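You operate a simulated robot arm through the tools that you are given. There is no shell and no other tool. Be economical: measure what you need, move in short steps, check, and stop when the job is done.

You run a simulated two-armed robot. Do the job below in one go: nothing can be reset, and whatever is moved stays where it is left.

TASK
Wipe up the spill on the console top with the napkin and put it back.

Only the result counts: the job must be done as asked and must still hold three seconds after the hand-in. Knocking over, shifting, dropping, spilling or breaking anything else fails it. Flat cloth is picked up by pressing the open fingertips on it (5 to 10 N) and closing them slowly along it; thin cloth reads only 2 to 8 mm in the jaws.

THE ROBOT
Two 7-joint arms with two-finger parallel grippers on one trunk, on a base that drives. Base frame: it is fixed to the floor where the robot stands at the start and does not move with it; the origin is under the middle of the robot, x ahead of it, y to its left, z up; the surface under the hand at the start is at about z = 0.8. Lengths are in m, angles in rad, forces in N, time in s.
The left shoulder is at the start at [0.06, 0.189, 1.128], the right one opposite. With the tool pointing down near the work surface each hand reaches from about 0.1 to 0.66 m from the robot's upright axis, wherever it stands, measured 20 degrees to its own side. Payload 3.43 kg a hand.
The tool frame of a hand sits at the grasp point between the pads (the TCP): z along the fingers, y along the line on which they close. The tips reach 0.03 m beyond it. Largest opening 0.094 m; finger width 0.028, thickness 0.01; the body of the gripper, 0.05 by 0.096 m, starts 0.055 m behind the TCP.
Orientation is that of the tool frame in the base frame, as a unit quaternion [x, y, z, w]. With the fingers straight down and closing along the base's y, the tool's x points along the base's -x, its y along +y and its z along -z.

THE INTERFACE
- The arms move only by the tool play_rows. It takes "left_moves", "right_moves" or both (then of equal length, played together; a hand with none holds still); each is a list of rows, each a list of 7 numbers: the shift along the tool's x, y, z in m, then the turn, a rotation vector about the tool's x, y, z in rad, then the opening, from 0 (shut) to 1 (fully open). In form: [[tx, ty, tz, wx, wy, wz, grip], ...]. A call has 1 to 8 rows; each row shifts and turns the commanded pose from where the row before left it, along the tool's axes as they then stand. Rows are played at 5 a second. More than 0.05 m and 0.15 rad between two rows, or a gripper value outside its range, and nothing of the call is played. Where a pose cannot be reached the arm comes as near as it can. A force on the tool above 40 N (or 10 N above the force at the start of the call, whichever is more), or a blocked arm, ends the call early, and 0.2 s more pass. The fingers move at their own pace (about 0.153 m/s each) and stop on an object; they squeeze with about 28 N. The grip force told is the motor's: it shows also when the fingers shut on nothing. Time passes only in rows, and 0.2 s behind the last, so rows that do not move let the fingers close. The reply holds the time, the measured pose of the TCP, the force on the tool along the base axes, the opening and the grip force, in the units named above and with some noise, with the torque about the TCP (base axes, N m) and any sound that the robot's microphone picked up.
- Cameras (640 x 400 px; columns grow to the right, rows downward): "scene" is now at [0.007, -0.0194, 1.6662]; the picture's right is [-0.28, -0.96, 0.00], its down [-0.80, 0.23, -0.55] and it looks along [0.53, -0.15, -0.84] (base axes); focal length 275 px, centre (320, 200). "left" rides on the left gripper at [0.076, -0.014, -0.102] in its tool frame; the picture's right is [0.18, 0.98, 0.00], its down [-0.75, 0.14, -0.64] and it looks along [-0.63, 0.12, 0.77] (tool axes); focal length 243 px, centre (320, 200). "right" rides on the right gripper at [0.076, 0.014, -0.102] in its tool frame; the picture's right is [-0.18, 0.98, 0.00], its down [-0.75, -0.14, -0.64] and it looks along [-0.63, -0.12, 0.77] (tool axes); focal length 243 px, centre (320, 200). There is no depth. A picture from a camera that has moved, and an enlarged one, comes with that camera's place and axes in the base frame and with its lens.
- grab_frame(camera): a new picture of that camera. It takes no simulated time.
- lift_body(by): slides the trunk up (or, below 0, down) by that many m; the arms and the scene camera ride with it, the base frame stays. It gives what a move gives, with no picture.
- steer(legs): drives the robot by 1 to 6 legs, each [ahead, left, turn to the left] in m, m and rad, along the robot's own axes; the way and the turn of a leg run together, so that a leg with both is an arc; at most 1.5 m and 3.142 rad a leg. The arms and the cameras ride along, it lands a little off, and it stops where it bumps. It gives what a move gives.
- turn_head(pan, tilt): turns the head with the scene camera to pan (to the left, within 1.501 rad either way) and tilt (down, from -0.506 to 1.204), counted from straight ahead of the robot. It gives what a move gives.
- inspect(camera, box): a new picture of the part [left, top, right, bottom] of that camera's present view, enlarged. It takes no simulated time.
- sign_off(): hands the job in; it is judged then, once.

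Work in short steps. Places have to be worked out from the pictures, the camera data and where the tool is seen: move nearer, look again, correct. Check each grasp and each placing, and mend what went wrong. You have 120 turns and 108 pictures in all, those below and enlarged ones among them. Open the grippers and draw the arms clear of the work before you hand the job in, unless the task says otherwise; then end with one line.

The tools are called after ">>>" by a JSON object that holds its "fn" and its "kwargs". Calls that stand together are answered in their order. play_rows: Moves the arms, as the interface text tells. Its arguments: {"type":"object","properties":{"left_moves":{"type":"array","items":{"type":"array","items":{"type":"number"}}},"right_moves":{"type":"array","items":{"type":"array","items":{"type":"number"}}}},"required":[]} The other tools are called the same way: lift_body (by) slides the trunk up or down; steer (legs) drives the base; turn_head (pan, tilt) turns the head that bears the scene camera; grab_frame (camera) takes a picture; inspect (camera, box) takes an enlarged picture of a part of a camera's view; sign_off () hands the job in.

At the start:

```text
time_s: 0.0
left_ee_pos: [0.3908, 0.1314, 1.087]
left_tool_rot: [0.0, 1.0, 0.0, 0.0]
left_force: [-0.1, 0.0, -0.7]
left_wrist_torque: [0.0, -0.01, 0.01]
left_gripper_width: 0.0939
left_grasp_force: 0.0
right_ee_pos: [0.309, -0.1619, 1.0196]
right_tool_rot: [0.0, 1.0, 0.001, 0.0]
right_force: [0.6, -0.3, 0.1]
right_wrist_torque: [-0.02, -0.01, -0.02]
right_gripper_width: 0.094
right_grasp_force: 0.0
trunk travel left (down, up): [-0.8, 0.19]
robot x, y, heading: [0.0001, -0.001, -0.001]
head pan, tilt: [-0.281, 0.991]
```

scene: 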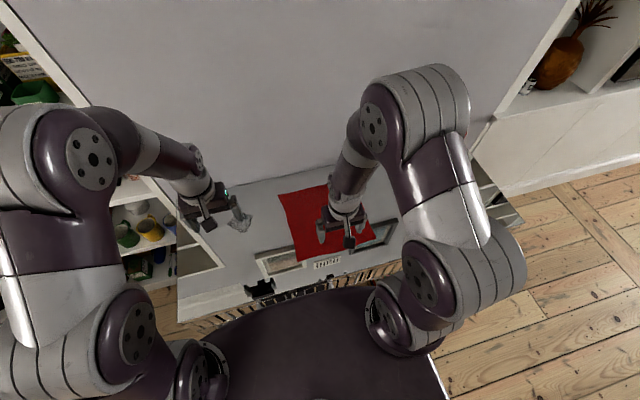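
right: 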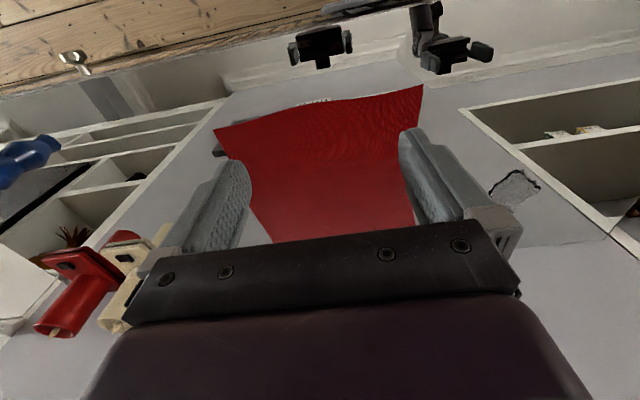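
left: 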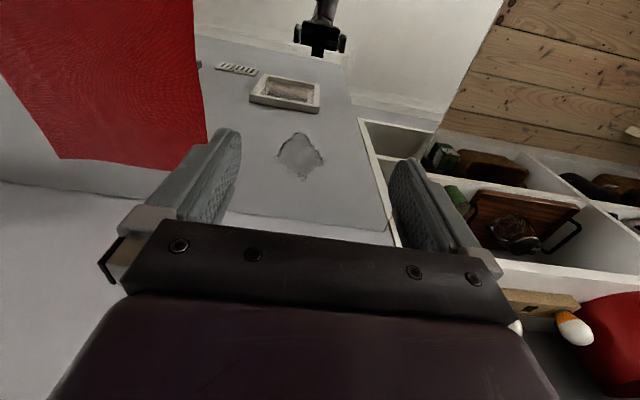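

Spill looks to be near (0.54, 0.12, 0.8), and the napkin spans about x 0.34–0.62, y -0.30 to -0.03. I'm looking closer before I move.

>>> {"fn": "inspect", "kwargs": {"camera": "scene", "box": [170, 150, 410, 310]}}

>>> {"fn": "inspect", "kwargs": {"camera": "left", "box": [150, 20, 470, 220]}}

>>> {"fn": "inspect", "kwargs": {"camera": "right", "box": [160, 50, 480, 250]}}

```text
2.50 times, centred on (290, 230) of scene
camera zoom: at [0.007, -0.0194, 1.6662], right [-0.28, -0.96, 0.0], down [-0.8, 0.23, -0.55], along [0.53, -0.15, -0.84], focal length 688 px, centre (395, 125)
```

zoom: 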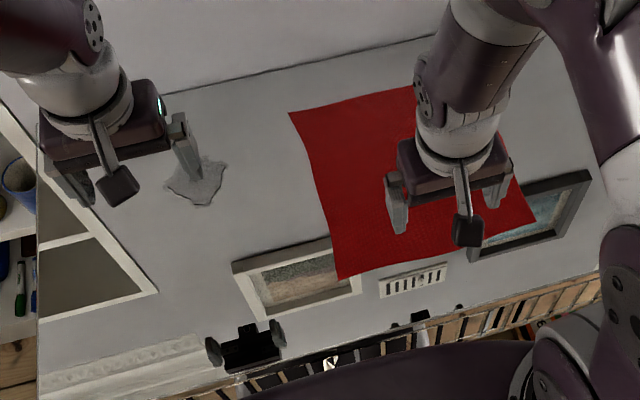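

```text
2.00 times, centred on (310, 120) of left
camera zoom: at [0.3151, 0.1161, 1.1886], right [-0.18, 0.98, 0.0], down [0.75, 0.14, 0.64], along [0.63, 0.12, -0.77], focal length 485 px, centre (340, 360)
```

zoom: 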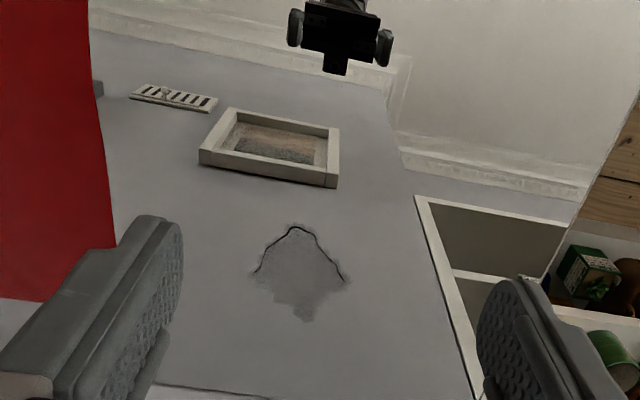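

```text
2.00 times, centred on (320, 150) of right
camera zoom: at [0.2324, -0.1474, 1.1225], right [0.18, 0.98, 0.0], down [0.75, -0.14, 0.64], along [0.63, -0.12, -0.77], focal length 485 px, centre (320, 300)
```

zoom: 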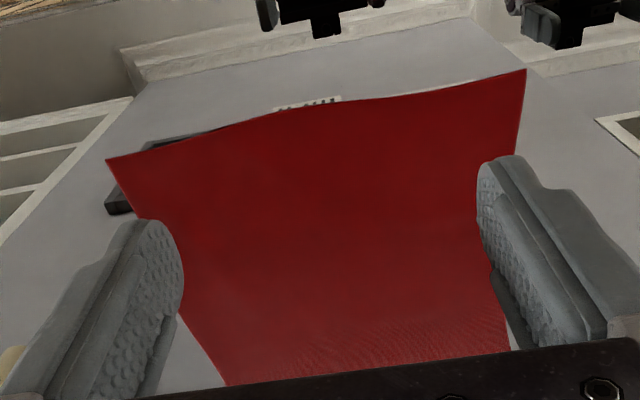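

The spill and napkin both triangulate to z≈0.8; the frames and grill seem to lie far below it. My plan is to grip the left edge with the left hand and the right edge with the right, slide the napkin taut over the spill, and slide it back. The right hand goes above its edge first.

>>> {"fn": "play_rows", "kwargs": {"right_moves": [[-0.037, -0.0155, 0.02, 0, 0, 0, 1], [-0.037, -0.0155, 0.02, 0, 0, 0, 1], [-0.037, -0.0155, 0.02, 0, 0, 0, 1], [-0.037, -0.0155, 0.02, 0, 0, 0, 1], [-0.037, -0.0155, 0.02, 0, 0, 0, 1], [-0.037, -0.0155, 0.02, 0, 0, 0, 1]]}}

>>> {"fn": "grab_frame", "kwargs": {"camera": "right"}}

>>> {"fn": "grab_frame", "kwargs": {"camera": "scene"}}

```text
time_s: 1.4
left_ee_pos: [0.3928, 0.1303, 1.0861]
left_tool_rot: [0.0, 1.0, 0.0, -0.001]
left_force: [1.1, 0.1, 0.1]
left_wrist_torque: [0.03, 0.01, -0.01]
left_gripper_width: 0.0941
left_grasp_force: 0.1
right_ee_pos: [0.5309, -0.2538, 0.8971]
right_tool_rot: [0.0, 1.0, 0.0, -0.001]
right_force: [0.9, -0.1, 0.6]
right_wrist_torque: [-0.01, -0.01, -0.02]
right_gripper_width: 0.0942
right_grasp_force: 0.0
trunk travel left (down, up): [-0.8, 0.19]
robot x, y, heading: [0.0024, 0.003, -0.001]
head pan, tilt: [-0.281, 0.991]
```

```text
101 pictures are left
camera right: at [0.4538, -0.2387, 1.0007], right [0.18, 0.98, 0.0], down [0.75, -0.14, 0.64], along [0.63, -0.12, -0.77], focal length 243 px, centre (320, 200)
```

right: 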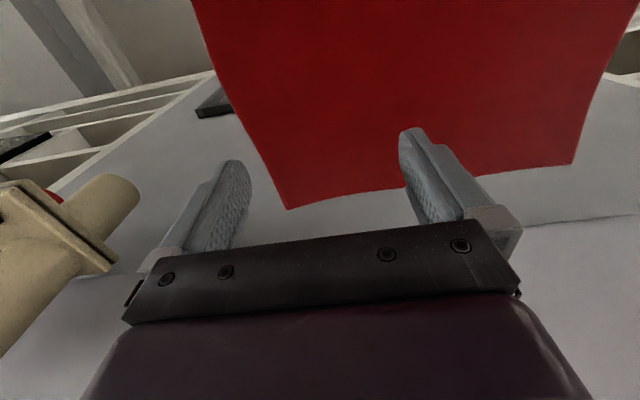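

```text
100 pictures are left
camera scene: at [0.0091, -0.0203, 1.6663], right [-0.28, -0.96, 0.0], down [-0.81, 0.23, -0.55], along [0.52, -0.15, -0.84], focal length 275 px, centre (320, 200)
```

scene: 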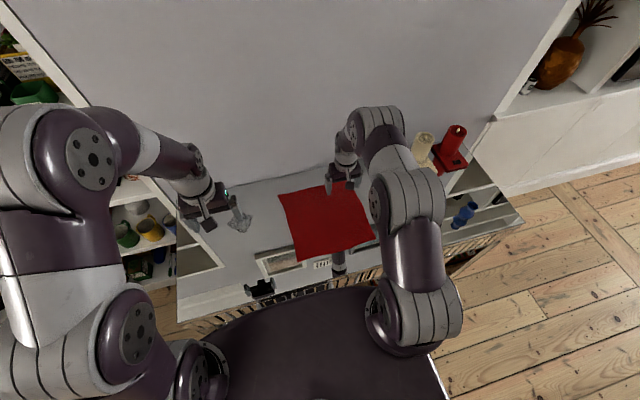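

Napkin corners are now clear: x 0.34–0.62, y −0.31 to −0.03, and nothing nearby is at risk (the candles are about 0.35 m to the right). Moving the left hand above the left edge.

>>> {"fn": "play_rows", "kwargs": {"left_moves": [[-0.02, -0.0315, 0.0265, 0, 0, 0, 1], [-0.02, -0.0315, 0.0265, 0, 0, 0, 1], [-0.02, -0.0315, 0.0265, 0, 0, 0, 1], [-0.02, -0.0315, 0.0265, 0, 0, 0, 1], [-0.02, -0.0315, 0.0265, 0, 0, 0, 1], [-0.02, -0.0315, 0.0265, 0, 0, 0, 1], [-0.018, -0.0315, 0.0265, 0, 0, 0, 1]]}}

>>> {"fn": "grab_frame", "kwargs": {"camera": "left"}}

>>> {"fn": "grab_frame", "kwargs": {"camera": "scene"}}

```text
time_s: 3.0
left_ee_pos: [0.5287, -0.086, 0.9011]
left_tool_rot: [0.0, 1.0, 0.0, 0.0]
left_force: [0.4, 0.1, 0.0]
left_wrist_torque: [0.02, 0.02, -0.01]
left_gripper_width: 0.0939
left_grasp_force: 0.0
right_ee_pos: [0.5298, -0.253, 0.8985]
right_tool_rot: [0.001, 1.0, 0.0, -0.001]
right_force: [-0.5, -1.3, -0.3]
right_wrist_torque: [0.01, 0.04, -0.02]
right_gripper_width: 0.0941
right_grasp_force: 0.1
trunk travel left (down, up): [-0.8, 0.19]
robot x, y, heading: [0.0022, -0.0006, -0.003]
head pan, tilt: [-0.281, 0.991]
```

```text
99 pictures are left
camera left: at [0.4534, -0.1018, 1.0038], right [-0.18, 0.98, 0.0], down [0.75, 0.14, 0.64], along [0.63, 0.12, -0.77], focal length 243 px, centre (320, 200)
```

left: 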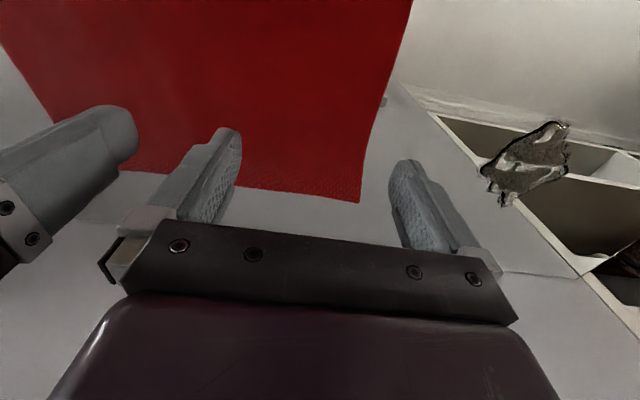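

```text
98 pictures are left
camera scene: at [0.0086, -0.0205, 1.6663], right [-0.28, -0.96, 0.0], down [-0.8, 0.23, -0.55], along [0.52, -0.15, -0.84], focal length 275 px, centre (320, 200)
```

scene: 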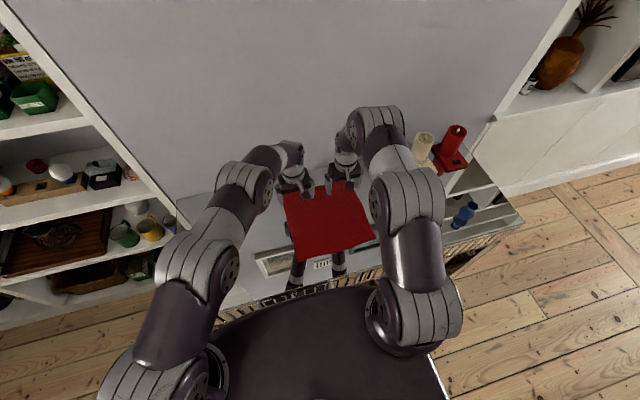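

Mirror-like top: the "frames" are reflections. Left-edge corner confirmed at (0.617, −0.028). I narrow the openings, nudge both hands outward, and lower close to the cloth.

>>> {"fn": "play_rows", "kwargs": {"left_moves": [[0, 0.016, 0.02, 0, 0, 0, 0.45], [0, 0, 0.025, 0, 0, 0, 0.45], [0, 0, 0.015, 0, 0, 0, 0.45], [0, 0, 0, 0, 0, 0, 0.45]], "right_moves": [[0, -0.012, 0.02, 0, 0, 0, 0.45], [0, 0, 0.025, 0, 0, 0, 0.45], [0, 0, 0.015, 0, 0, 0, 0.45], [0, 0, 0, 0, 0, 0, 0.45]]}}

>>> {"fn": "grab_frame", "kwargs": {"camera": "left"}}

>>> {"fn": "grab_frame", "kwargs": {"camera": "right"}}

```text
time_s: 4.0
left_ee_pos: [0.527, -0.071, 0.8415]
left_tool_rot: [0.0, 1.0, -0.001, 0.001]
left_force: [0.5, -0.3, -1.1]
left_wrist_torque: [0.02, -0.01, -0.04]
left_gripper_width: 0.0423
left_grasp_force: 0.1
right_ee_pos: [0.5295, -0.266, 0.8392]
right_tool_rot: [0.0, 1.0, 0.001, -0.001]
right_force: [0.0, -0.2, 0.2]
right_wrist_torque: [-0.01, 0.01, -0.01]
right_gripper_width: 0.0421
right_grasp_force: 0.1
trunk travel left (down, up): [-0.8, 0.19]
robot x, y, heading: [-0.0004, 0.0021, -0.005]
head pan, tilt: [-0.281, 0.991]
```

```text
97 pictures are left
camera left: at [0.4521, -0.0855, 0.9421], right [-0.18, 0.98, 0.0], down [0.75, 0.14, 0.64], along [0.63, 0.12, -0.77], focal length 243 px, centre (320, 200)
```

left: 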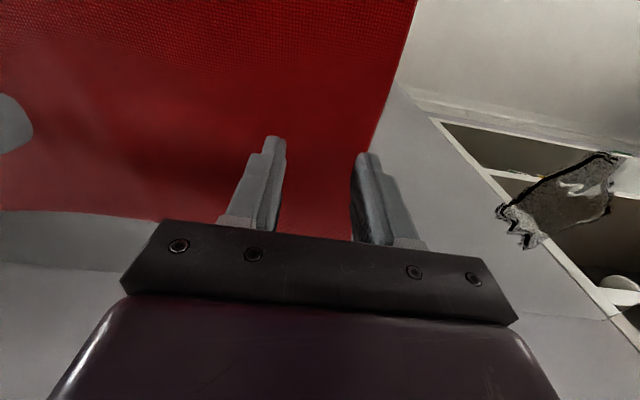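

```text
96 pictures are left
camera right: at [0.4537, -0.2511, 0.9425], right [0.18, 0.98, 0.0], down [0.75, -0.14, 0.64], along [0.63, -0.12, -0.77], focal length 243 px, centre (320, 200)
```

right: 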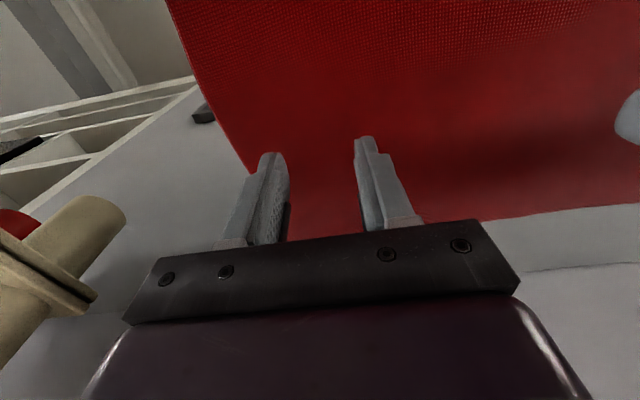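

Both outer tips are close to the cloth edges, so I shift each inward about 7 mm and lower to contact in small steps.

>>> {"fn": "play_rows", "kwargs": {"left_moves": [[0, -0.007, 0.004, 0, 0, 0, 0.45], [0, 0, 0.004, 0, 0, 0, 0.45], [0, 0, 0.002, 0, 0, 0, 0.45], [0, 0, 0, 0, 0, 0, 0.45]], "right_moves": [[0, 0.008, 0.004, 0, 0, 0, 0.45], [0, 0, 0.004, 0, 0, 0, 0.45], [0, 0, 0.002, 0, 0, 0, 0.45], [0, 0, 0, 0, 0, 0, 0.45]]}}

```text
time_s: 5.0
left_ee_pos: [0.5287, -0.0789, 0.8328]
left_tool_rot: [0.0, 1.0, 0.0, 0.001]
left_force: [0.5, 0.3, 0.2]
left_wrist_torque: [0.0, 0.0, -0.02]
left_gripper_width: 0.0424
left_grasp_force: 0.1
right_ee_pos: [0.5309, -0.2571, 0.832]
right_tool_rot: [0.0, 1.0, -0.001, 0.001]
right_force: [0.4, 0.9, 11.1]
right_wrist_torque: [0.12, 0.05, 0.02]
right_gripper_width: 0.0422
right_grasp_force: 0.0
trunk travel left (down, up): [-0.8, 0.19]
robot x, y, heading: [0.0005, -0.0029, -0.002]
head pan, tilt: [-0.281, 0.991]
```

The right hand is pressing at 11 N and the left isn't touching yet. I lower the left a little and ease the right slightly.

>>> {"fn": "play_rows", "kwargs": {"left_moves": [[0, 0, 0.001, 0, 0, 0, 0.45], [0, 0, 0.0005, 0, 0, 0, 0.45]], "right_moves": [[0, 0, -0.0003, 0, 0, 0, 0.45], [0, 0, 0, 0, 0, 0, 0.45]]}}

```text
time_s: 5.6
left_ee_pos: [0.5284, -0.0791, 0.8293]
left_tool_rot: [-0.001, 1.0, 0.0, 0.001]
left_force: [-1.1, 1.0, 2.1]
left_wrist_torque: [0.07, 0.01, -0.02]
left_gripper_width: 0.0424
left_grasp_force: 0.3
right_ee_pos: [0.5306, -0.2575, 0.8309]
right_tool_rot: [-0.001, 1.0, 0.0, 0.001]
right_force: [1.3, 1.5, 12.4]
right_wrist_torque: [0.19, -0.01, -0.04]
right_gripper_width: 0.0425
right_grasp_force: 0.4
trunk travel left (down, up): [-0.8, 0.19]
robot x, y, heading: [0.0001, -0.0002, -0.001]
head pan, tilt: [-0.281, 0.991]
```

Left is at 2 N and right at 12 N. I press the left 0.8 mm more, ease the right 0.7 mm, then close both slowly.

>>> {"fn": "play_rows", "kwargs": {"left_moves": [[0, 0, 0.0008, 0, 0, 0, 0.45], [0, 0, 0, 0, 0, 0, 0.45]], "right_moves": [[0, 0, -0.0007, 0, 0, 0, 0.45], [0, 0, 0, 0, 0, 0, 0.45]]}}

```text
time_s: 6.2
left_ee_pos: [0.5292, -0.0801, 0.8307]
left_tool_rot: [0.0, 1.0, -0.001, 0.001]
left_force: [-1.9, 1.4, 14.0]
left_wrist_torque: [0.45, 0.06, 0.02]
left_gripper_width: 0.0427
left_grasp_force: 0.3
right_ee_pos: [0.5283, -0.2584, 0.831]
right_tool_rot: [0.0, 1.0, 0.0, 0.0]
right_force: [-0.3, 0.0, 0.7]
right_wrist_torque: [-0.01, -0.02, -0.03]
right_gripper_width: 0.0422
right_grasp_force: 0.0
trunk travel left (down, up): [-0.8, 0.19]
robot x, y, heading: [0.0013, -0.0027, -0.002]
head pan, tilt: [-0.281, 0.991]
```

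Stiffness is about 15 N/mm, so I make fine corrections and close slowly.

>>> {"fn": "play_rows", "kwargs": {"left_moves": [[0, 0, -0.0003, 0, 0, 0, 0.45], [0, 0, 0, 0, 0, 0, 0.37], [0, 0, 0, 0, 0, 0, 0.29], [0, 0, 0, 0, 0, 0, 0.21], [0, 0, 0, 0, 0, 0, 0.13], [0, 0, 0, 0, 0, 0, 0.06], [0, 0, 0, 0, 0, 0, 0], [0, 0, 0, 0, 0, 0, 0]], "right_moves": [[0, 0, 0.0005, 0, 0, 0, 0.45], [0, 0, 0, 0, 0, 0, 0.37], [0, 0, 0, 0, 0, 0, 0.29], [0, 0, 0, 0, 0, 0, 0.21], [0, 0, 0, 0, 0, 0, 0.13], [0, 0, 0, 0, 0, 0, 0.06], [0, 0, 0, 0, 0, 0, 0], [0, 0, 0, 0, 0, 0, 0]]}}

>>> {"fn": "grab_frame", "kwargs": {"camera": "left"}}

>>> {"fn": "grab_frame", "kwargs": {"camera": "right"}}

```text
time_s: 8.0
left_ee_pos: [0.5282, -0.0786, 0.8305]
left_tool_rot: [-0.001, 1.0, -0.002, 0.002]
left_force: [1.3, -5.1, 20.0]
left_wrist_torque: [-0.11, 0.05, 0.01]
left_gripper_width: 0.0014
left_grasp_force: 27.6
right_ee_pos: [0.5302, -0.2579, 0.8314]
right_tool_rot: [0.0, 1.0, 0.0, 0.001]
right_force: [0.1, 3.1, 5.9]
right_wrist_torque: [0.13, -0.02, -0.05]
right_gripper_width: 0.0
right_grasp_force: 28.0
trunk travel left (down, up): [-0.8, 0.19]
robot x, y, heading: [-0.0012, -0.0031, 0.005]
head pan, tilt: [-0.281, 0.991]
```

```text
95 pictures are left
camera left: at [0.4516, -0.0948, 0.9328], right [-0.18, 0.98, 0.0], down [0.75, 0.14, 0.64], along [0.63, 0.12, -0.76], focal length 243 px, centre (320, 200)
```

left: 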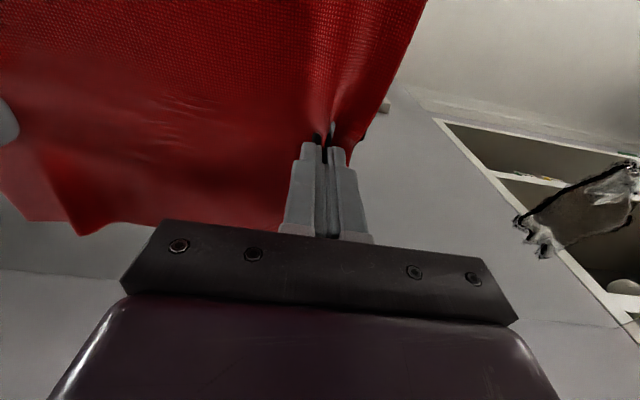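

```text
94 pictures are left
camera right: at [0.4526, -0.244, 0.9344], right [0.18, 0.98, 0.0], down [0.75, -0.14, 0.64], along [0.63, -0.12, -0.77], focal length 243 px, centre (320, 200)
```

right: 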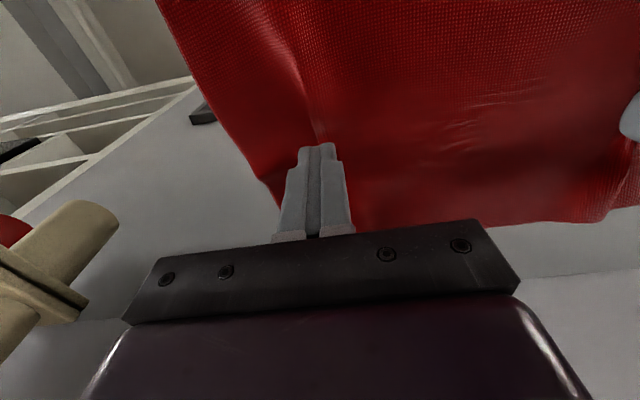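

The left reads 1.4 mm (doubtful) and the right slipped (0 mm). I lift the left slightly to check it, and reopen the right in place just above the cloth.

>>> {"fn": "play_rows", "kwargs": {"left_moves": [[0, 0, -0.01, 0, 0, 0, 0], [0, 0, -0.01, 0, 0, 0, 0], [0, 0, 0, 0, 0, 0, 0]], "right_moves": [[0, 0, -0.004, 0, 0, 0, 0], [0, 0, -0.004, 0, 0, 0, 0.6], [0, 0, 0, 0, 0, 0, 0.6]]}}

>>> {"fn": "grab_frame", "kwargs": {"camera": "left"}}

>>> {"fn": "grab_frame", "kwargs": {"camera": "right"}}

```text
time_s: 8.8
left_ee_pos: [0.5309, -0.0791, 0.8485]
left_tool_rot: [0.0, 1.0, -0.001, -0.001]
left_force: [0.3, -1.3, 0.2]
left_wrist_torque: [0.0, 0.02, 0.01]
left_gripper_width: 0.0017
left_grasp_force: 28.1
right_ee_pos: [0.5311, -0.2591, 0.8387]
right_tool_rot: [-0.001, 1.0, 0.0, 0.0]
right_force: [-0.1, 0.6, 0.2]
right_wrist_torque: [0.0, -0.01, 0.03]
right_gripper_width: 0.0562
right_grasp_force: 0.0
trunk travel left (down, up): [-0.8, 0.19]
robot x, y, heading: [0.0002, 0.003, 0.001]
head pan, tilt: [-0.281, 0.991]
```

```text
93 pictures are left
camera left: at [0.4538, -0.0943, 0.9512], right [-0.18, 0.98, 0.0], down [0.75, 0.14, 0.64], along [0.63, 0.12, -0.77], focal length 243 px, centre (320, 200)
```

left: 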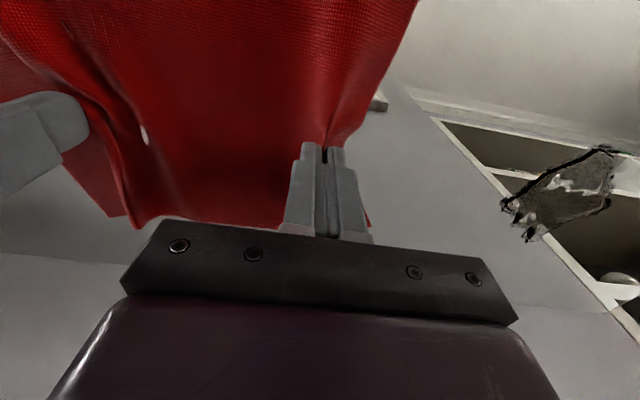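

```text
92 pictures are left
camera right: at [0.4544, -0.2439, 0.9418], right [0.18, 0.98, 0.0], down [0.75, -0.14, 0.64], along [0.63, -0.12, -0.77], focal length 243 px, centre (320, 200)
```

right: 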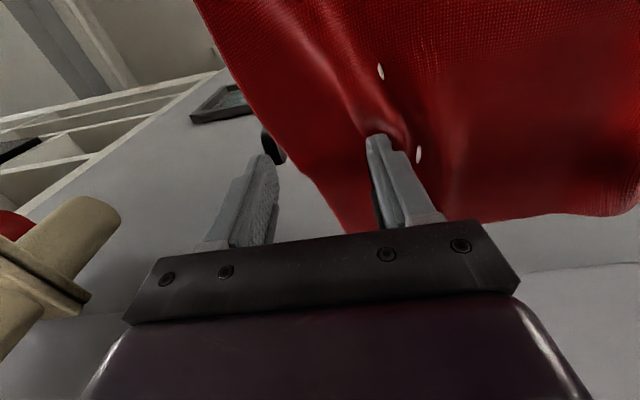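

The left grip holds (cloth lifted). The right edge was pushed inward, so I lower the left back and re-place the right further in, raising it first.

>>> {"fn": "play_rows", "kwargs": {"left_moves": [[0, 0, 0, 0, 0, 0, 0], [0, 0, 0, 0, 0, 0, 0], [0, 0, 0.008, 0, 0, 0, 0], [0, 0, 0.008, 0, 0, 0, 0]], "right_moves": [[0, 0, -0.03, 0, 0, 0, 0.6], [0, 0, -0.02, 0, 0, 0, 0.5], [0, 0.02, 0, 0, 0, 0, 0.5], [0, 0, 0, 0, 0, 0, 0.5]]}}

>>> {"fn": "grab_frame", "kwargs": {"camera": "right"}}

>>> {"fn": "grab_frame", "kwargs": {"camera": "scene"}}

```text
time_s: 9.8
left_ee_pos: [0.5298, -0.0794, 0.8338]
left_tool_rot: [0.001, 1.0, 0.0, 0.0]
left_force: [0.7, 0.2, 0.1]
left_wrist_torque: [-0.03, 0.02, -0.04]
left_gripper_width: 0.0017
left_grasp_force: 28.0
right_ee_pos: [0.5337, -0.2379, 0.8877]
right_tool_rot: [0.0, 1.0, 0.0, -0.001]
right_force: [-0.1, 0.5, 0.2]
right_wrist_torque: [0.02, 0.02, 0.0]
right_gripper_width: 0.0471
right_grasp_force: 0.0
trunk travel left (down, up): [-0.8, 0.19]
robot x, y, heading: [0.0018, -0.0012, 0.002]
head pan, tilt: [-0.281, 0.991]
```

```text
91 pictures are left
camera right: at [0.4558, -0.2239, 0.9917], right [0.18, 0.98, 0.0], down [0.75, -0.14, 0.64], along [0.63, -0.12, -0.77], focal length 243 px, centre (320, 200)
```

right: 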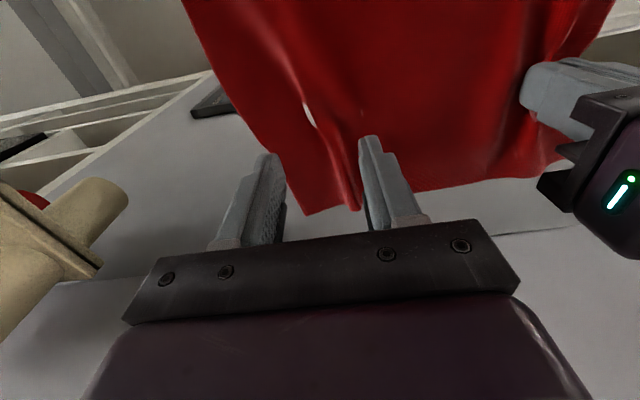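

```text
90 pictures are left
camera scene: at [0.0071, -0.0201, 1.6663], right [-0.28, -0.96, 0.0], down [-0.8, 0.23, -0.55], along [0.53, -0.15, -0.84], focal length 275 px, centre (320, 200)
```

scene: 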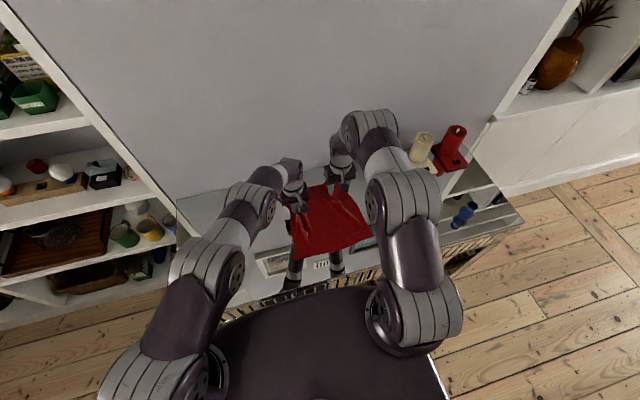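

A fold ridge stands at about (0.525, −0.243), right beneath the right hand, so I lower the open tips around it.

>>> {"fn": "play_rows", "kwargs": {"right_moves": [[0, -0.004, 0.025, 0, 0, 0, 0.5], [0, 0, 0.02, 0, 0, 0, 0.5], [0, 0, 0.008, 0, 0, 0, 0.5], [0, 0, 0.002, 0, 0, 0, 0.5], [0, 0, 0.001, 0, 0, 0, 0.5]]}}

```text
time_s: 11.0
left_ee_pos: [0.5293, -0.0792, 0.8341]
left_tool_rot: [0.0, 1.0, 0.0, 0.0]
left_force: [-1.0, -0.7, -0.7]
left_wrist_torque: [0.0, 0.02, -0.02]
left_gripper_width: 0.0016
left_grasp_force: 28.2
right_ee_pos: [0.5315, -0.2424, 0.832]
right_tool_rot: [0.001, 1.0, 0.001, 0.0]
right_force: [0.0, 0.3, 0.8]
right_wrist_torque: [-0.01, 0.0, 0.02]
right_gripper_width: 0.0471
right_grasp_force: 0.0
trunk travel left (down, up): [-0.8, 0.19]
robot x, y, heading: [0.0003, 0.0018, -0.001]
head pan, tilt: [-0.281, 0.991]
```

Just touching; press a bit more (about 1 mm) and read the force.

>>> {"fn": "play_rows", "kwargs": {"right_moves": [[0, 0, 0.0006, 0, 0, 0, 0.5], [0, 0, 0.0004, 0, 0, 0, 0.5]]}}

```text
time_s: 11.6
left_ee_pos: [0.5298, -0.0793, 0.8337]
left_tool_rot: [0.0, 1.0, 0.0, 0.001]
left_force: [-0.2, 0.0, -0.7]
left_wrist_torque: [0.03, 0.03, -0.03]
left_gripper_width: 0.002
left_grasp_force: 28.2
right_ee_pos: [0.5319, -0.2434, 0.8323]
right_tool_rot: [0.001, 1.0, 0.0, 0.0]
right_force: [0.3, -0.8, 2.2]
right_wrist_torque: [-0.03, -0.02, -0.01]
right_gripper_width: 0.047
right_grasp_force: 0.1
trunk travel left (down, up): [-0.8, 0.19]
robot x, y, heading: [-0.0042, -0.0004, 0.003]
head pan, tilt: [-0.281, 0.991]
```

Contact at 2 N; press ~0.5 mm more, then close slowly.

>>> {"fn": "play_rows", "kwargs": {"right_moves": [[0, 0, 0.0005, 0, 0, 0, 0.5], [0, 0, 0, 0, 0, 0, 0.42], [0, 0, 0, 0, 0, 0, 0.34], [0, 0, 0, 0, 0, 0, 0.26], [0, 0, 0, 0, 0, 0, 0.18], [0, 0, 0, 0, 0, 0, 0.1], [0, 0, 0, 0, 0, 0, 0.03], [0, 0, 0, 0, 0, 0, 0]]}}

>>> {"fn": "grab_frame", "kwargs": {"camera": "right"}}

```text
time_s: 13.4
left_ee_pos: [0.5293, -0.0795, 0.8344]
left_tool_rot: [-0.001, 1.0, -0.001, 0.002]
left_force: [0.1, -11.7, -0.6]
left_wrist_torque: [-0.37, -0.02, 0.0]
left_gripper_width: 0.0016
left_grasp_force: 28.3
right_ee_pos: [0.5302, -0.2416, 0.8307]
right_tool_rot: [0.0, 1.0, 0.0, 0.0]
right_force: [0.0, 11.9, 9.4]
right_wrist_torque: [0.33, 0.05, 0.11]
right_gripper_width: 0.002
right_grasp_force: 28.1
trunk travel left (down, up): [-0.8, 0.19]
robot x, y, heading: [-0.0006, 0.0006, -0.001]
head pan, tilt: [-0.281, 0.991]
```

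```text
89 pictures are left
camera right: at [0.4535, -0.2269, 0.9342], right [0.18, 0.98, 0.0], down [0.75, -0.14, 0.64], along [0.63, -0.12, -0.77], focal length 243 px, centre (320, 200)
```

right: 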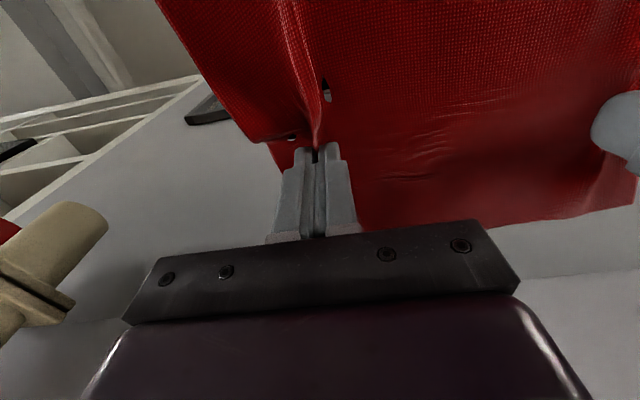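

Both grips hold (2 mm, 12 N tension between the hands). I relax the tension slightly, lift a couple of mm and slide both hands left in step.

>>> {"fn": "play_rows", "kwargs": {"left_moves": [[0, 0, 0, 0, 0, 0, 0], [0, 0.02, 0, 0, 0, 0, 0], [0, 0.03, 0, 0, 0, 0, 0], [0, 0.03, 0, 0, 0, 0, 0], [0, 0.03, 0, 0, 0, 0, 0], [0, 0, 0, 0, 0, 0, 0]], "right_moves": [[0, 0.003, -0.004, 0, 0, 0, 0], [0, 0.02, 0, 0, 0, 0, 0], [0, 0.03, 0, 0, 0, 0, 0], [0, 0.03, 0, 0, 0, 0, 0], [0, 0.03, 0, 0, 0, 0, 0], [0, 0, 0, 0, 0, 0, 0]]}}

>>> {"fn": "grab_frame", "kwargs": {"camera": "left"}}

>>> {"fn": "grab_frame", "kwargs": {"camera": "scene"}}

```text
time_s: 14.8
left_ee_pos: [0.5297, 0.0282, 0.8335]
left_tool_rot: [0.0, 1.0, 0.002, 0.0]
left_force: [-0.3, -8.2, -0.2]
left_wrist_torque: [-0.26, -0.01, -0.03]
left_gripper_width: 0.0016
left_grasp_force: 27.8
right_ee_pos: [0.5318, -0.132, 0.8343]
right_tool_rot: [0.0, 1.0, 0.001, 0.0]
right_force: [0.2, 8.1, 0.3]
right_wrist_torque: [0.23, 0.02, 0.05]
right_gripper_width: 0.0019
right_grasp_force: 28.0
trunk travel left (down, up): [-0.8, 0.19]
robot x, y, heading: [0.0047, -0.0018, -0.004]
head pan, tilt: [-0.281, 0.991]
```

```text
88 pictures are left
camera left: at [0.4536, 0.013, 0.9346], right [-0.18, 0.98, 0.0], down [0.75, 0.14, 0.64], along [0.63, 0.12, -0.77], focal length 243 px, centre (320, 200)
```

left: 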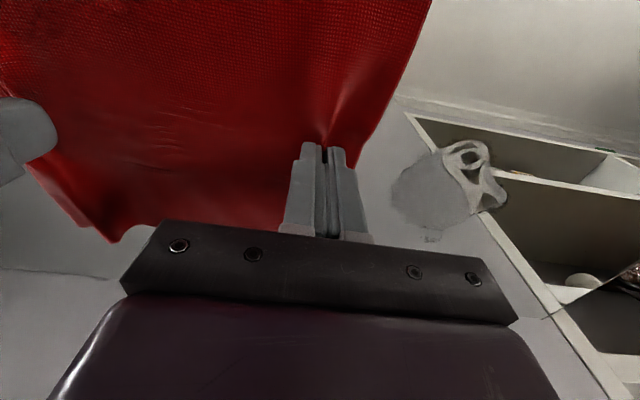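

```text
87 pictures are left
camera scene: at [0.0071, -0.021, 1.6662], right [-0.28, -0.96, 0.0], down [-0.8, 0.23, -0.55], along [0.53, -0.15, -0.84], focal length 275 px, centre (320, 200)
```

scene: 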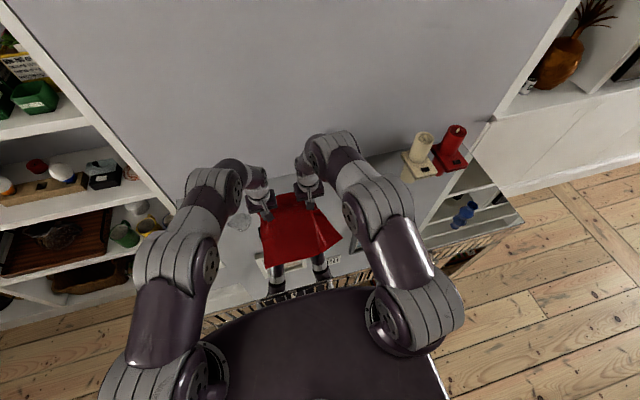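

Cloth follows flat, and the spill is still around (0.545, 0.12). Now I lower both for light pressure and continue left across the spill.

>>> {"fn": "play_rows", "kwargs": {"left_moves": [[0, 0.01, 0.003, 0, 0, 0, 0], [0, 0.025, 0.0005, 0, 0, 0, 0], [0, 0.025, 0, 0, 0, 0, 0], [0, 0.025, 0, 0, 0, 0, 0], [0, 0.025, 0, 0, 0, 0, 0], [0, 0.025, 0, 0, 0, 0, 0], [0, 0, 0, 0, 0, 0, 0]], "right_moves": [[0, 0.01, 0.0025, 0, 0, 0, 0], [0, 0.025, 0.0005, 0, 0, 0, 0], [0, 0.025, 0, 0, 0, 0, 0], [0, 0.025, 0, 0, 0, 0, 0], [0, 0.025, 0, 0, 0, 0, 0], [0, 0.025, 0, 0, 0, 0, 0], [0, 0, 0, 0, 0, 0, 0]]}}

>>> {"fn": "grab_frame", "kwargs": {"camera": "left"}}

>>> {"fn": "grab_frame", "kwargs": {"camera": "scene"}}

```text
time_s: 16.4
left_ee_pos: [0.529, 0.1669, 0.831]
left_tool_rot: [0.0, 1.0, 0.001, 0.003]
left_force: [0.6, -15.4, 30.3]
left_wrist_torque: [-0.48, 0.01, 0.0]
left_gripper_width: 0.0016
left_grasp_force: 28.3
right_ee_pos: [0.5291, 0.0041, 0.8316]
right_tool_rot: [0.0, 1.0, 0.001, 0.001]
right_force: [-0.9, 9.4, 0.4]
right_wrist_torque: [0.32, 0.01, 0.11]
right_gripper_width: 0.002
right_grasp_force: 27.7
trunk travel left (down, up): [-0.8, 0.19]
robot x, y, heading: [-0.0047, 0.0001, -0.002]
head pan, tilt: [-0.281, 0.991]
```

```text
86 pictures are left
camera left: at [0.4511, 0.1499, 0.9326], right [-0.18, 0.98, 0.0], down [0.75, 0.14, 0.65], along [0.63, 0.12, -0.76], focal length 243 px, centre (320, 200)
```

left: 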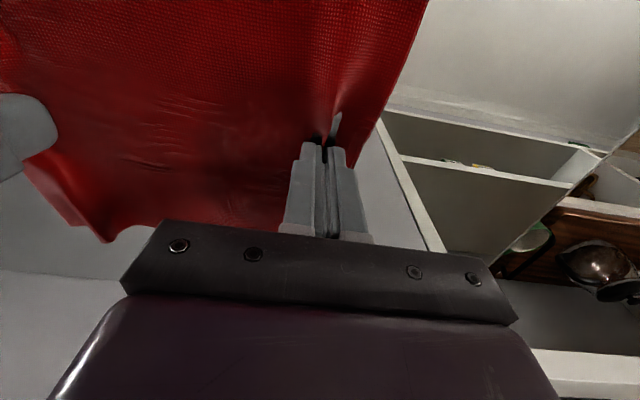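

```text
85 pictures are left
camera scene: at [0.003, -0.0222, 1.6664], right [-0.28, -0.96, 0.0], down [-0.8, 0.23, -0.55], along [0.53, -0.15, -0.84], focal length 275 px, centre (320, 200)
```

scene: 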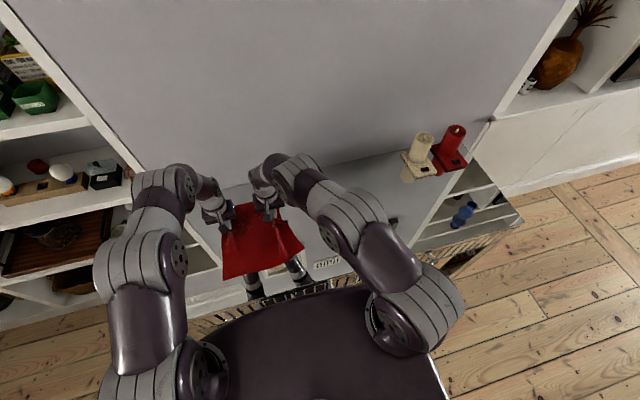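

Left press is 30 N, too high, so I ease it by 0.9 mm. Then I rub back and forth at x offsets of +0.03 and −0.03 to cover the whole spill.

>>> {"fn": "play_rows", "kwargs": {"left_moves": [[0, 0, -0.0009, 0, 0, 0, 0], [-0.03, 0, 0, 0, 0, 0, 0], [0, -0.035, 0, 0, 0, 0, 0], [0, -0.035, 0, 0, 0, 0, 0], [0.03, 0, 0, 0, 0, 0, 0], [0.03, 0, 0, 0, 0, 0, 0], [0, 0.035, 0, 0, 0, 0, 0], [0, 0.035, 0, 0, 0, 0, 0]], "right_moves": [[0, 0, -0.0003, 0, 0, 0, 0], [-0.03, 0, 0, 0, 0, 0, 0], [0, -0.035, 0, 0, 0, 0, 0], [0, -0.035, 0, 0, 0, 0, 0], [0.03, 0, 0, 0, 0, 0, 0], [0.03, 0, 0, 0, 0, 0, 0], [0, 0.035, 0, 0, 0, 0, 0], [0, 0.035, 0, 0, 0, 0, 0]]}}

>>> {"fn": "grab_frame", "kwargs": {"camera": "left"}}

```text
time_s: 18.2
left_ee_pos: [0.4989, 0.1642, 0.8316]
left_tool_rot: [0.0, 1.0, -0.001, 0.002]
left_force: [2.4, -7.0, 8.7]
left_wrist_torque: [-0.21, -0.1, -0.01]
left_gripper_width: 0.0017
left_grasp_force: 27.5
right_ee_pos: [0.502, 0.0057, 0.8346]
right_tool_rot: [0.0, 1.0, 0.0, 0.001]
right_force: [-0.9, 7.0, 0.2]
right_wrist_torque: [0.18, -0.01, 0.11]
right_gripper_width: 0.002
right_grasp_force: 28.2
trunk travel left (down, up): [-0.8, 0.19]
robot x, y, heading: [-0.0017, 0.0004, 0.001]
head pan, tilt: [-0.281, 0.991]
```

```text
84 pictures are left
camera left: at [0.4216, 0.1498, 0.9331], right [-0.18, 0.98, 0.0], down [0.75, 0.14, 0.64], along [0.63, 0.12, -0.77], focal length 243 px, centre (320, 200)
```

left: 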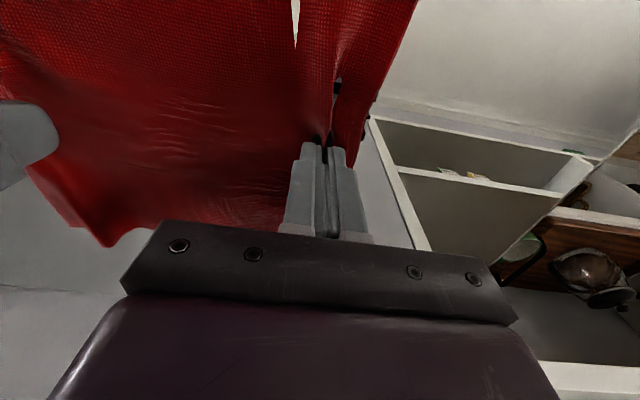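

I make one more pass at x≈0.56, pulling right off the spill, then look at what's left.

>>> {"fn": "play_rows", "kwargs": {"left_moves": [[-0.03, 0, 0, 0, 0, 0, 0], [-0.03, 0, 0, 0, 0, 0, 0], [0, -0.035, 0, 0, 0, 0, 0], [0, -0.035, 0, 0, 0, 0, 0], [0, -0.035, 0, 0, 0, 0, 0], [0, -0.035, 0, 0, 0, 0, 0], [0.02, -0.025, -0.001, 0, 0, 0, 0]], "right_moves": [[-0.03, 0, 0, 0, 0, 0, 0], [-0.03, 0, 0, 0, 0, 0, 0], [0, -0.035, 0, 0, 0, 0, 0], [0, -0.035, 0, 0, 0, 0, 0], [0, -0.035, 0, 0, 0, 0, 0], [0, -0.035, 0, 0, 0, 0, 0], [0.02, -0.025, 0, 0, 0, 0, 0]]}}

>>> {"fn": "grab_frame", "kwargs": {"camera": "left"}}

>>> {"fn": "grab_frame", "kwargs": {"camera": "scene"}}

```text
time_s: 19.9
left_ee_pos: [0.538, -0.0006, 0.8328]
left_tool_rot: [0.001, 1.0, 0.0, 0.0]
left_force: [0.7, -4.6, 0.5]
left_wrist_torque: [-0.15, -0.03, 0.01]
left_gripper_width: 0.0016
left_grasp_force: 28.0
right_ee_pos: [0.5478, -0.1582, 0.8324]
right_tool_rot: [0.0, 1.0, 0.0, 0.008]
right_force: [-4.9, 3.9, 24.7]
right_wrist_torque: [0.15, 0.39, 0.05]
right_gripper_width: 0.0018
right_grasp_force: 28.4
trunk travel left (down, up): [-0.8, 0.19]
robot x, y, heading: [-0.0001, -0.0011, 0.001]
head pan, tilt: [-0.281, 0.991]
stopped in row 7 (right hand): the force on the tool passed its limit at 41 N (the readings are from after the stop); the commanded pose is now the measured one
```

```text
83 pictures are left
camera left: at [0.4619, -0.0151, 0.9336], right [-0.18, 0.98, 0.0], down [0.75, 0.14, 0.64], along [0.63, 0.12, -0.77], focal length 243 px, centre (320, 200)
```

left: 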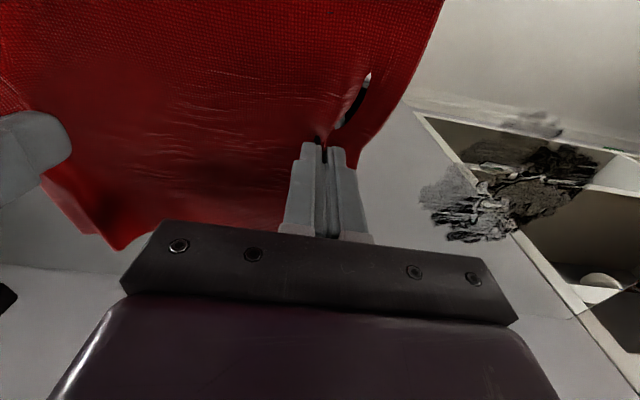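

```text
82 pictures are left
camera scene: at [0.0047, -0.0194, 1.6661], right [-0.28, -0.96, 0.0], down [-0.8, 0.23, -0.55], along [0.53, -0.15, -0.84], focal length 275 px, centre (320, 200)
```

scene: 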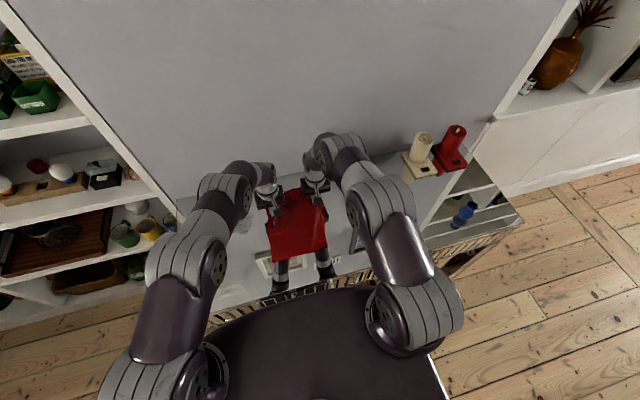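

The spill is partly gone and smeared, so I take a closer look.

>>> {"fn": "inspect", "kwargs": {"camera": "left", "box": [380, 80, 620, 260]}}

>>> {"fn": "inspect", "kwargs": {"camera": "scene", "box": [170, 150, 330, 250]}}

```text
2.22 times, centred on (500, 170) of left
camera zoom: at [0.4619, -0.0151, 0.9336], right [-0.18, 0.98, 0.0], down [0.75, 0.14, 0.64], along [0.63, 0.12, -0.77], focal length 539 px, centre (-80, 267)
```

zoom: 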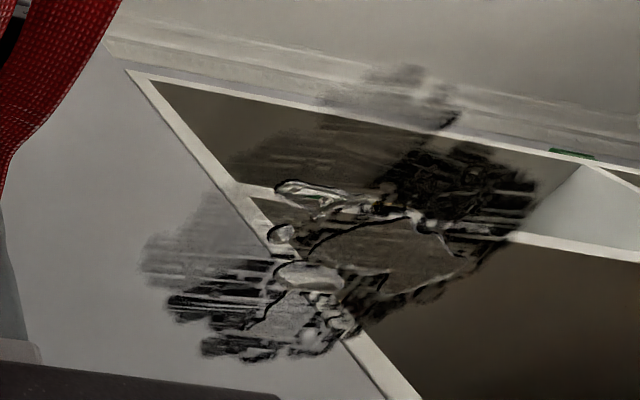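

```text
4.00 times, centred on (250, 200) of scene
camera zoom: at [0.0047, -0.0194, 1.6661], right [-0.28, -0.96, 0.0], down [-0.8, 0.23, -0.55], along [0.53, -0.15, -0.84], focal length 1101 px, centre (600, 200)
```

zoom: 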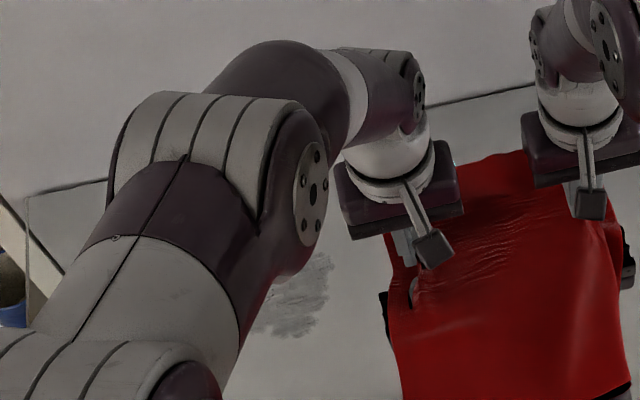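

The spill keeps the same footprint (x 0.49–0.60, y 0.07–0.18) but is thinned into streaks along y. I go back over it with zig-zags in x as well, the cloth slacker so that it lies on the surface.

>>> {"fn": "play_rows", "kwargs": {"left_moves": [[0, 0.0, -0.0005, 0, 0, 0, 0], [0, 0.045, 0, 0, 0, 0, 0], [0, 0.045, 0, 0, 0, 0, 0], [0, 0.045, 0, 0, 0, 0, 0], [0, 0.025, 0, 0, 0, 0, 0], [0, 0, 0, 0, 0, 0, 0]], "right_moves": [[0, 0.006, -0.0017, 0, 0, 0, 0], [0.007, 0.045, 0, 0, 0, 0, 0], [0, 0.045, 0, 0, 0, 0, 0], [0, 0.045, 0, 0, 0, 0, 0], [0, 0.025, 0, 0, 0, 0, 0], [0, 0, 0, 0, 0, 0, 0]]}}

>>> {"fn": "inspect", "kwargs": {"camera": "scene", "box": [170, 150, 330, 300]}}

```text
time_s: 21.3
left_ee_pos: [0.5368, 0.1589, 0.833]
left_tool_rot: [0.0, 1.0, 0.001, -0.002]
left_force: [-1.2, -1.0, 0.5]
left_wrist_torque: [0.03, 0.0, -0.01]
left_gripper_width: 0.0016
left_grasp_force: 28.5
right_ee_pos: [0.5405, 0.007, 0.8299]
right_tool_rot: [0.0, 1.0, 0.001, 0.004]
right_force: [-0.1, 1.3, 5.7]
right_wrist_torque: [-0.01, 0.07, 0.04]
right_gripper_width: 0.002
right_grasp_force: 28.0
trunk travel left (down, up): [-0.8, 0.19]
robot x, y, heading: [0.0035, 0.0021, -0.002]
head pan, tilt: [-0.281, 0.991]
```

```text
2.67 times, centred on (250, 225) of scene
camera zoom: at [0.0066, -0.0201, 1.6661], right [-0.28, -0.96, 0.0], down [-0.8, 0.23, -0.55], along [0.53, -0.15, -0.84], focal length 734 px, centre (507, 133)
```

zoom: 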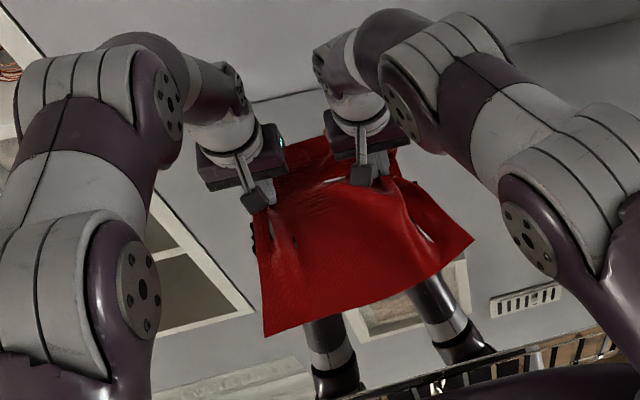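

Cloth covers the spill. Zig-zag in x with the left tips pressing, stepping right between strokes.

>>> {"fn": "play_rows", "kwargs": {"left_moves": [[0, 0, 0.0012, 0, 0, 0, 0], [-0.035, 0, 0, 0, 0, 0, 0], [0.04, 0, 0, 0, 0, 0, 0], [0.04, 0, 0, 0, 0, 0, 0], [0, -0.022, 0, 0, 0, 0, 0], [-0.04, 0, 0, 0, 0, 0, 0], [-0.04, 0, 0, 0, 0, 0, 0], [0, -0.022, 0, 0, 0, 0, 0]], "right_moves": [[0, 0, -0.002, 0, 0, 0, 0], [-0.035, 0, 0, 0, 0, 0, 0], [0.04, 0, 0, 0, 0, 0, 0], [0.04, 0, 0, 0, 0, 0, 0], [0, -0.022, 0, 0, 0, 0, 0], [-0.04, 0, 0, 0, 0, 0, 0], [-0.04, 0, 0, 0, 0, 0, 0], [0, -0.022, 0, 0, 0, 0, 0]]}}

```text
time_s: 23.1
left_ee_pos: [0.5735, 0.1161, 0.8303]
left_tool_rot: [0.0, 1.0, 0.001, 0.001]
left_force: [0.8, 3.4, 13.0]
left_wrist_torque: [0.14, -0.04, 0.01]
left_gripper_width: 0.002
left_grasp_force: 28.3
right_ee_pos: [0.5747, -0.0372, 0.8333]
right_tool_rot: [0.0, 1.0, 0.001, 0.004]
right_force: [-0.4, 0.7, 1.1]
right_wrist_torque: [0.02, 0.01, -0.01]
right_gripper_width: 0.0018
right_grasp_force: 27.7
trunk travel left (down, up): [-0.8, 0.19]
robot x, y, heading: [0.0019, -0.0026, 0.0]
head pan, tilt: [-0.281, 0.991]
```

Good pressure at 13 N; continue the zig-zag toward the right side of the spill.

>>> {"fn": "play_rows", "kwargs": {"left_moves": [[0.04, 0, 0, 0, 0, 0, 0], [0.04, 0, 0, 0, 0, 0, 0], [0, -0.022, 0, 0, 0, 0, 0], [-0.04, 0, 0, 0, 0, 0, 0], [-0.04, 0, 0, 0, 0, 0, 0], [0, -0.022, 0, 0, 0, 0, 0], [0.04, 0, 0, 0, 0, 0, 0], [0.04, 0, 0, 0, 0, 0, 0]], "right_moves": [[0.04, 0, 0, 0, 0, 0, 0], [0.04, 0, 0, 0, 0, 0, 0], [0, -0.022, 0, 0, 0, 0, 0], [-0.04, 0, 0, 0, 0, 0, 0], [-0.04, 0, 0, 0, 0, 0, 0], [0, -0.022, 0, 0, 0, 0, 0], [0.04, 0, 0, 0, 0, 0, 0], [0.04, 0, 0, 0, 0, 0, 0]]}}

>>> {"fn": "play_rows", "kwargs": {"left_moves": [[-0.03, -0.03, -0.001, 0, 0, 0, 0], [0, -0.04, 0, 0, 0, 0, 0], [0, -0.02, 0, 0, 0, 0, 0], [0, 0, 0, 0, 0, 0, 0]], "right_moves": [[-0.03, -0.03, 0, 0, 0, 0, 0], [0, -0.04, 0, 0, 0, 0, 0], [0, -0.02, 0, 0, 0, 0, 0], [0, 0, 0, 0, 0, 0, 0]]}}

>>> {"fn": "inspect", "kwargs": {"camera": "left", "box": [320, 60, 620, 260]}}

>>> {"fn": "grab_frame", "kwargs": {"camera": "scene"}}

```text
time_s: 25.1
left_ee_pos: [0.4966, 0.07, 0.8305]
left_tool_rot: [0.0, 1.0, 0.0, 0.006]
left_force: [-3.0, 0.0, 20.6]
left_wrist_torque: [-0.04, 0.15, -0.03]
left_gripper_width: 0.0018
left_grasp_force: 27.7
right_ee_pos: [0.4907, -0.0805, 0.8318]
right_tool_rot: [0.0, 1.0, 0.001, 0.006]
right_force: [0.7, -0.5, 2.0]
right_wrist_torque: [-0.03, 0.02, 0.04]
right_gripper_width: 0.0021
right_grasp_force: 28.0
trunk travel left (down, up): [-0.8, 0.19]
robot x, y, heading: [0.0006, 0.0005, -0.001]
head pan, tilt: [-0.281, 0.991]
stopped in row 8 (left hand): the force on the tool passed its limit at 44 N (the readings are from after the stop); the commanded pose is now the measured one
```

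```text
time_s: 26.0
left_ee_pos: [0.5282, -0.0193, 0.8312]
left_tool_rot: [0.001, 1.0, -0.002, 0.007]
left_force: [-3.1, 4.0, 18.2]
left_wrist_torque: [0.14, 0.19, -0.01]
left_gripper_width: 0.0018
left_grasp_force: 28.0
right_ee_pos: [0.5222, -0.1699, 0.8314]
right_tool_rot: [0.0, 1.0, 0.0, 0.006]
right_force: [0.1, 0.9, 4.2]
right_wrist_torque: [0.01, 0.03, 0.01]
right_gripper_width: 0.0023
right_grasp_force: 28.7
trunk travel left (down, up): [-0.8, 0.19]
robot x, y, heading: [-0.0012, 0.0011, -0.004]
head pan, tilt: [-0.281, 0.991]
stopped in row 4 (left hand): the force on the tool passed its limit at 40 N (the readings are from after the stop); the commanded pose is now the measured one
```

```text
2.00 times, centred on (470, 160) of left
camera zoom: at [0.4502, -0.0339, 0.9321], right [-0.18, 0.98, -0.01], down [0.74, 0.14, 0.65], along [0.64, 0.12, -0.76], focal length 485 px, centre (20, 280)
```

zoom: 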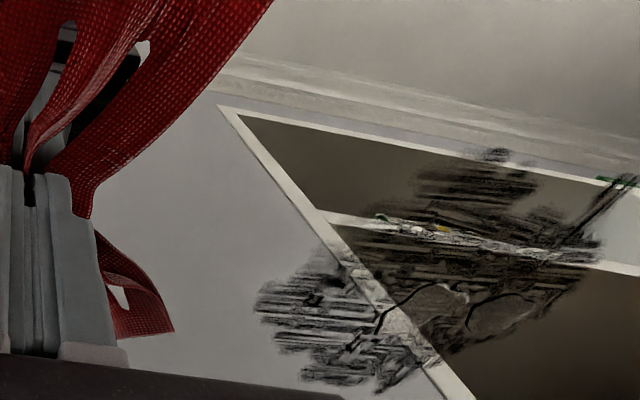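

```text
77 pictures are left
camera scene: at [0.0046, -0.0186, 1.6661], right [-0.28, -0.96, 0.0], down [-0.8, 0.23, -0.55], along [0.53, -0.15, -0.84], focal length 275 px, centre (320, 200)
```

scene: 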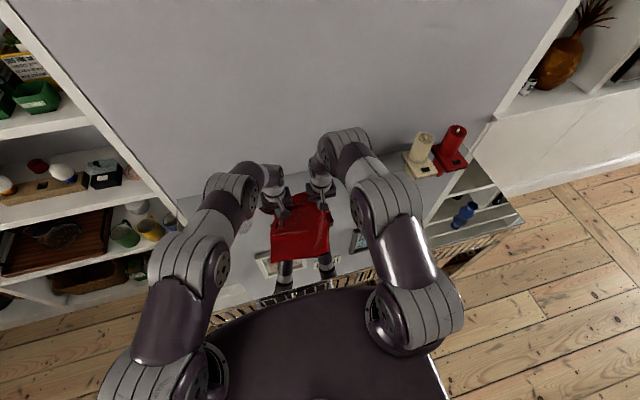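

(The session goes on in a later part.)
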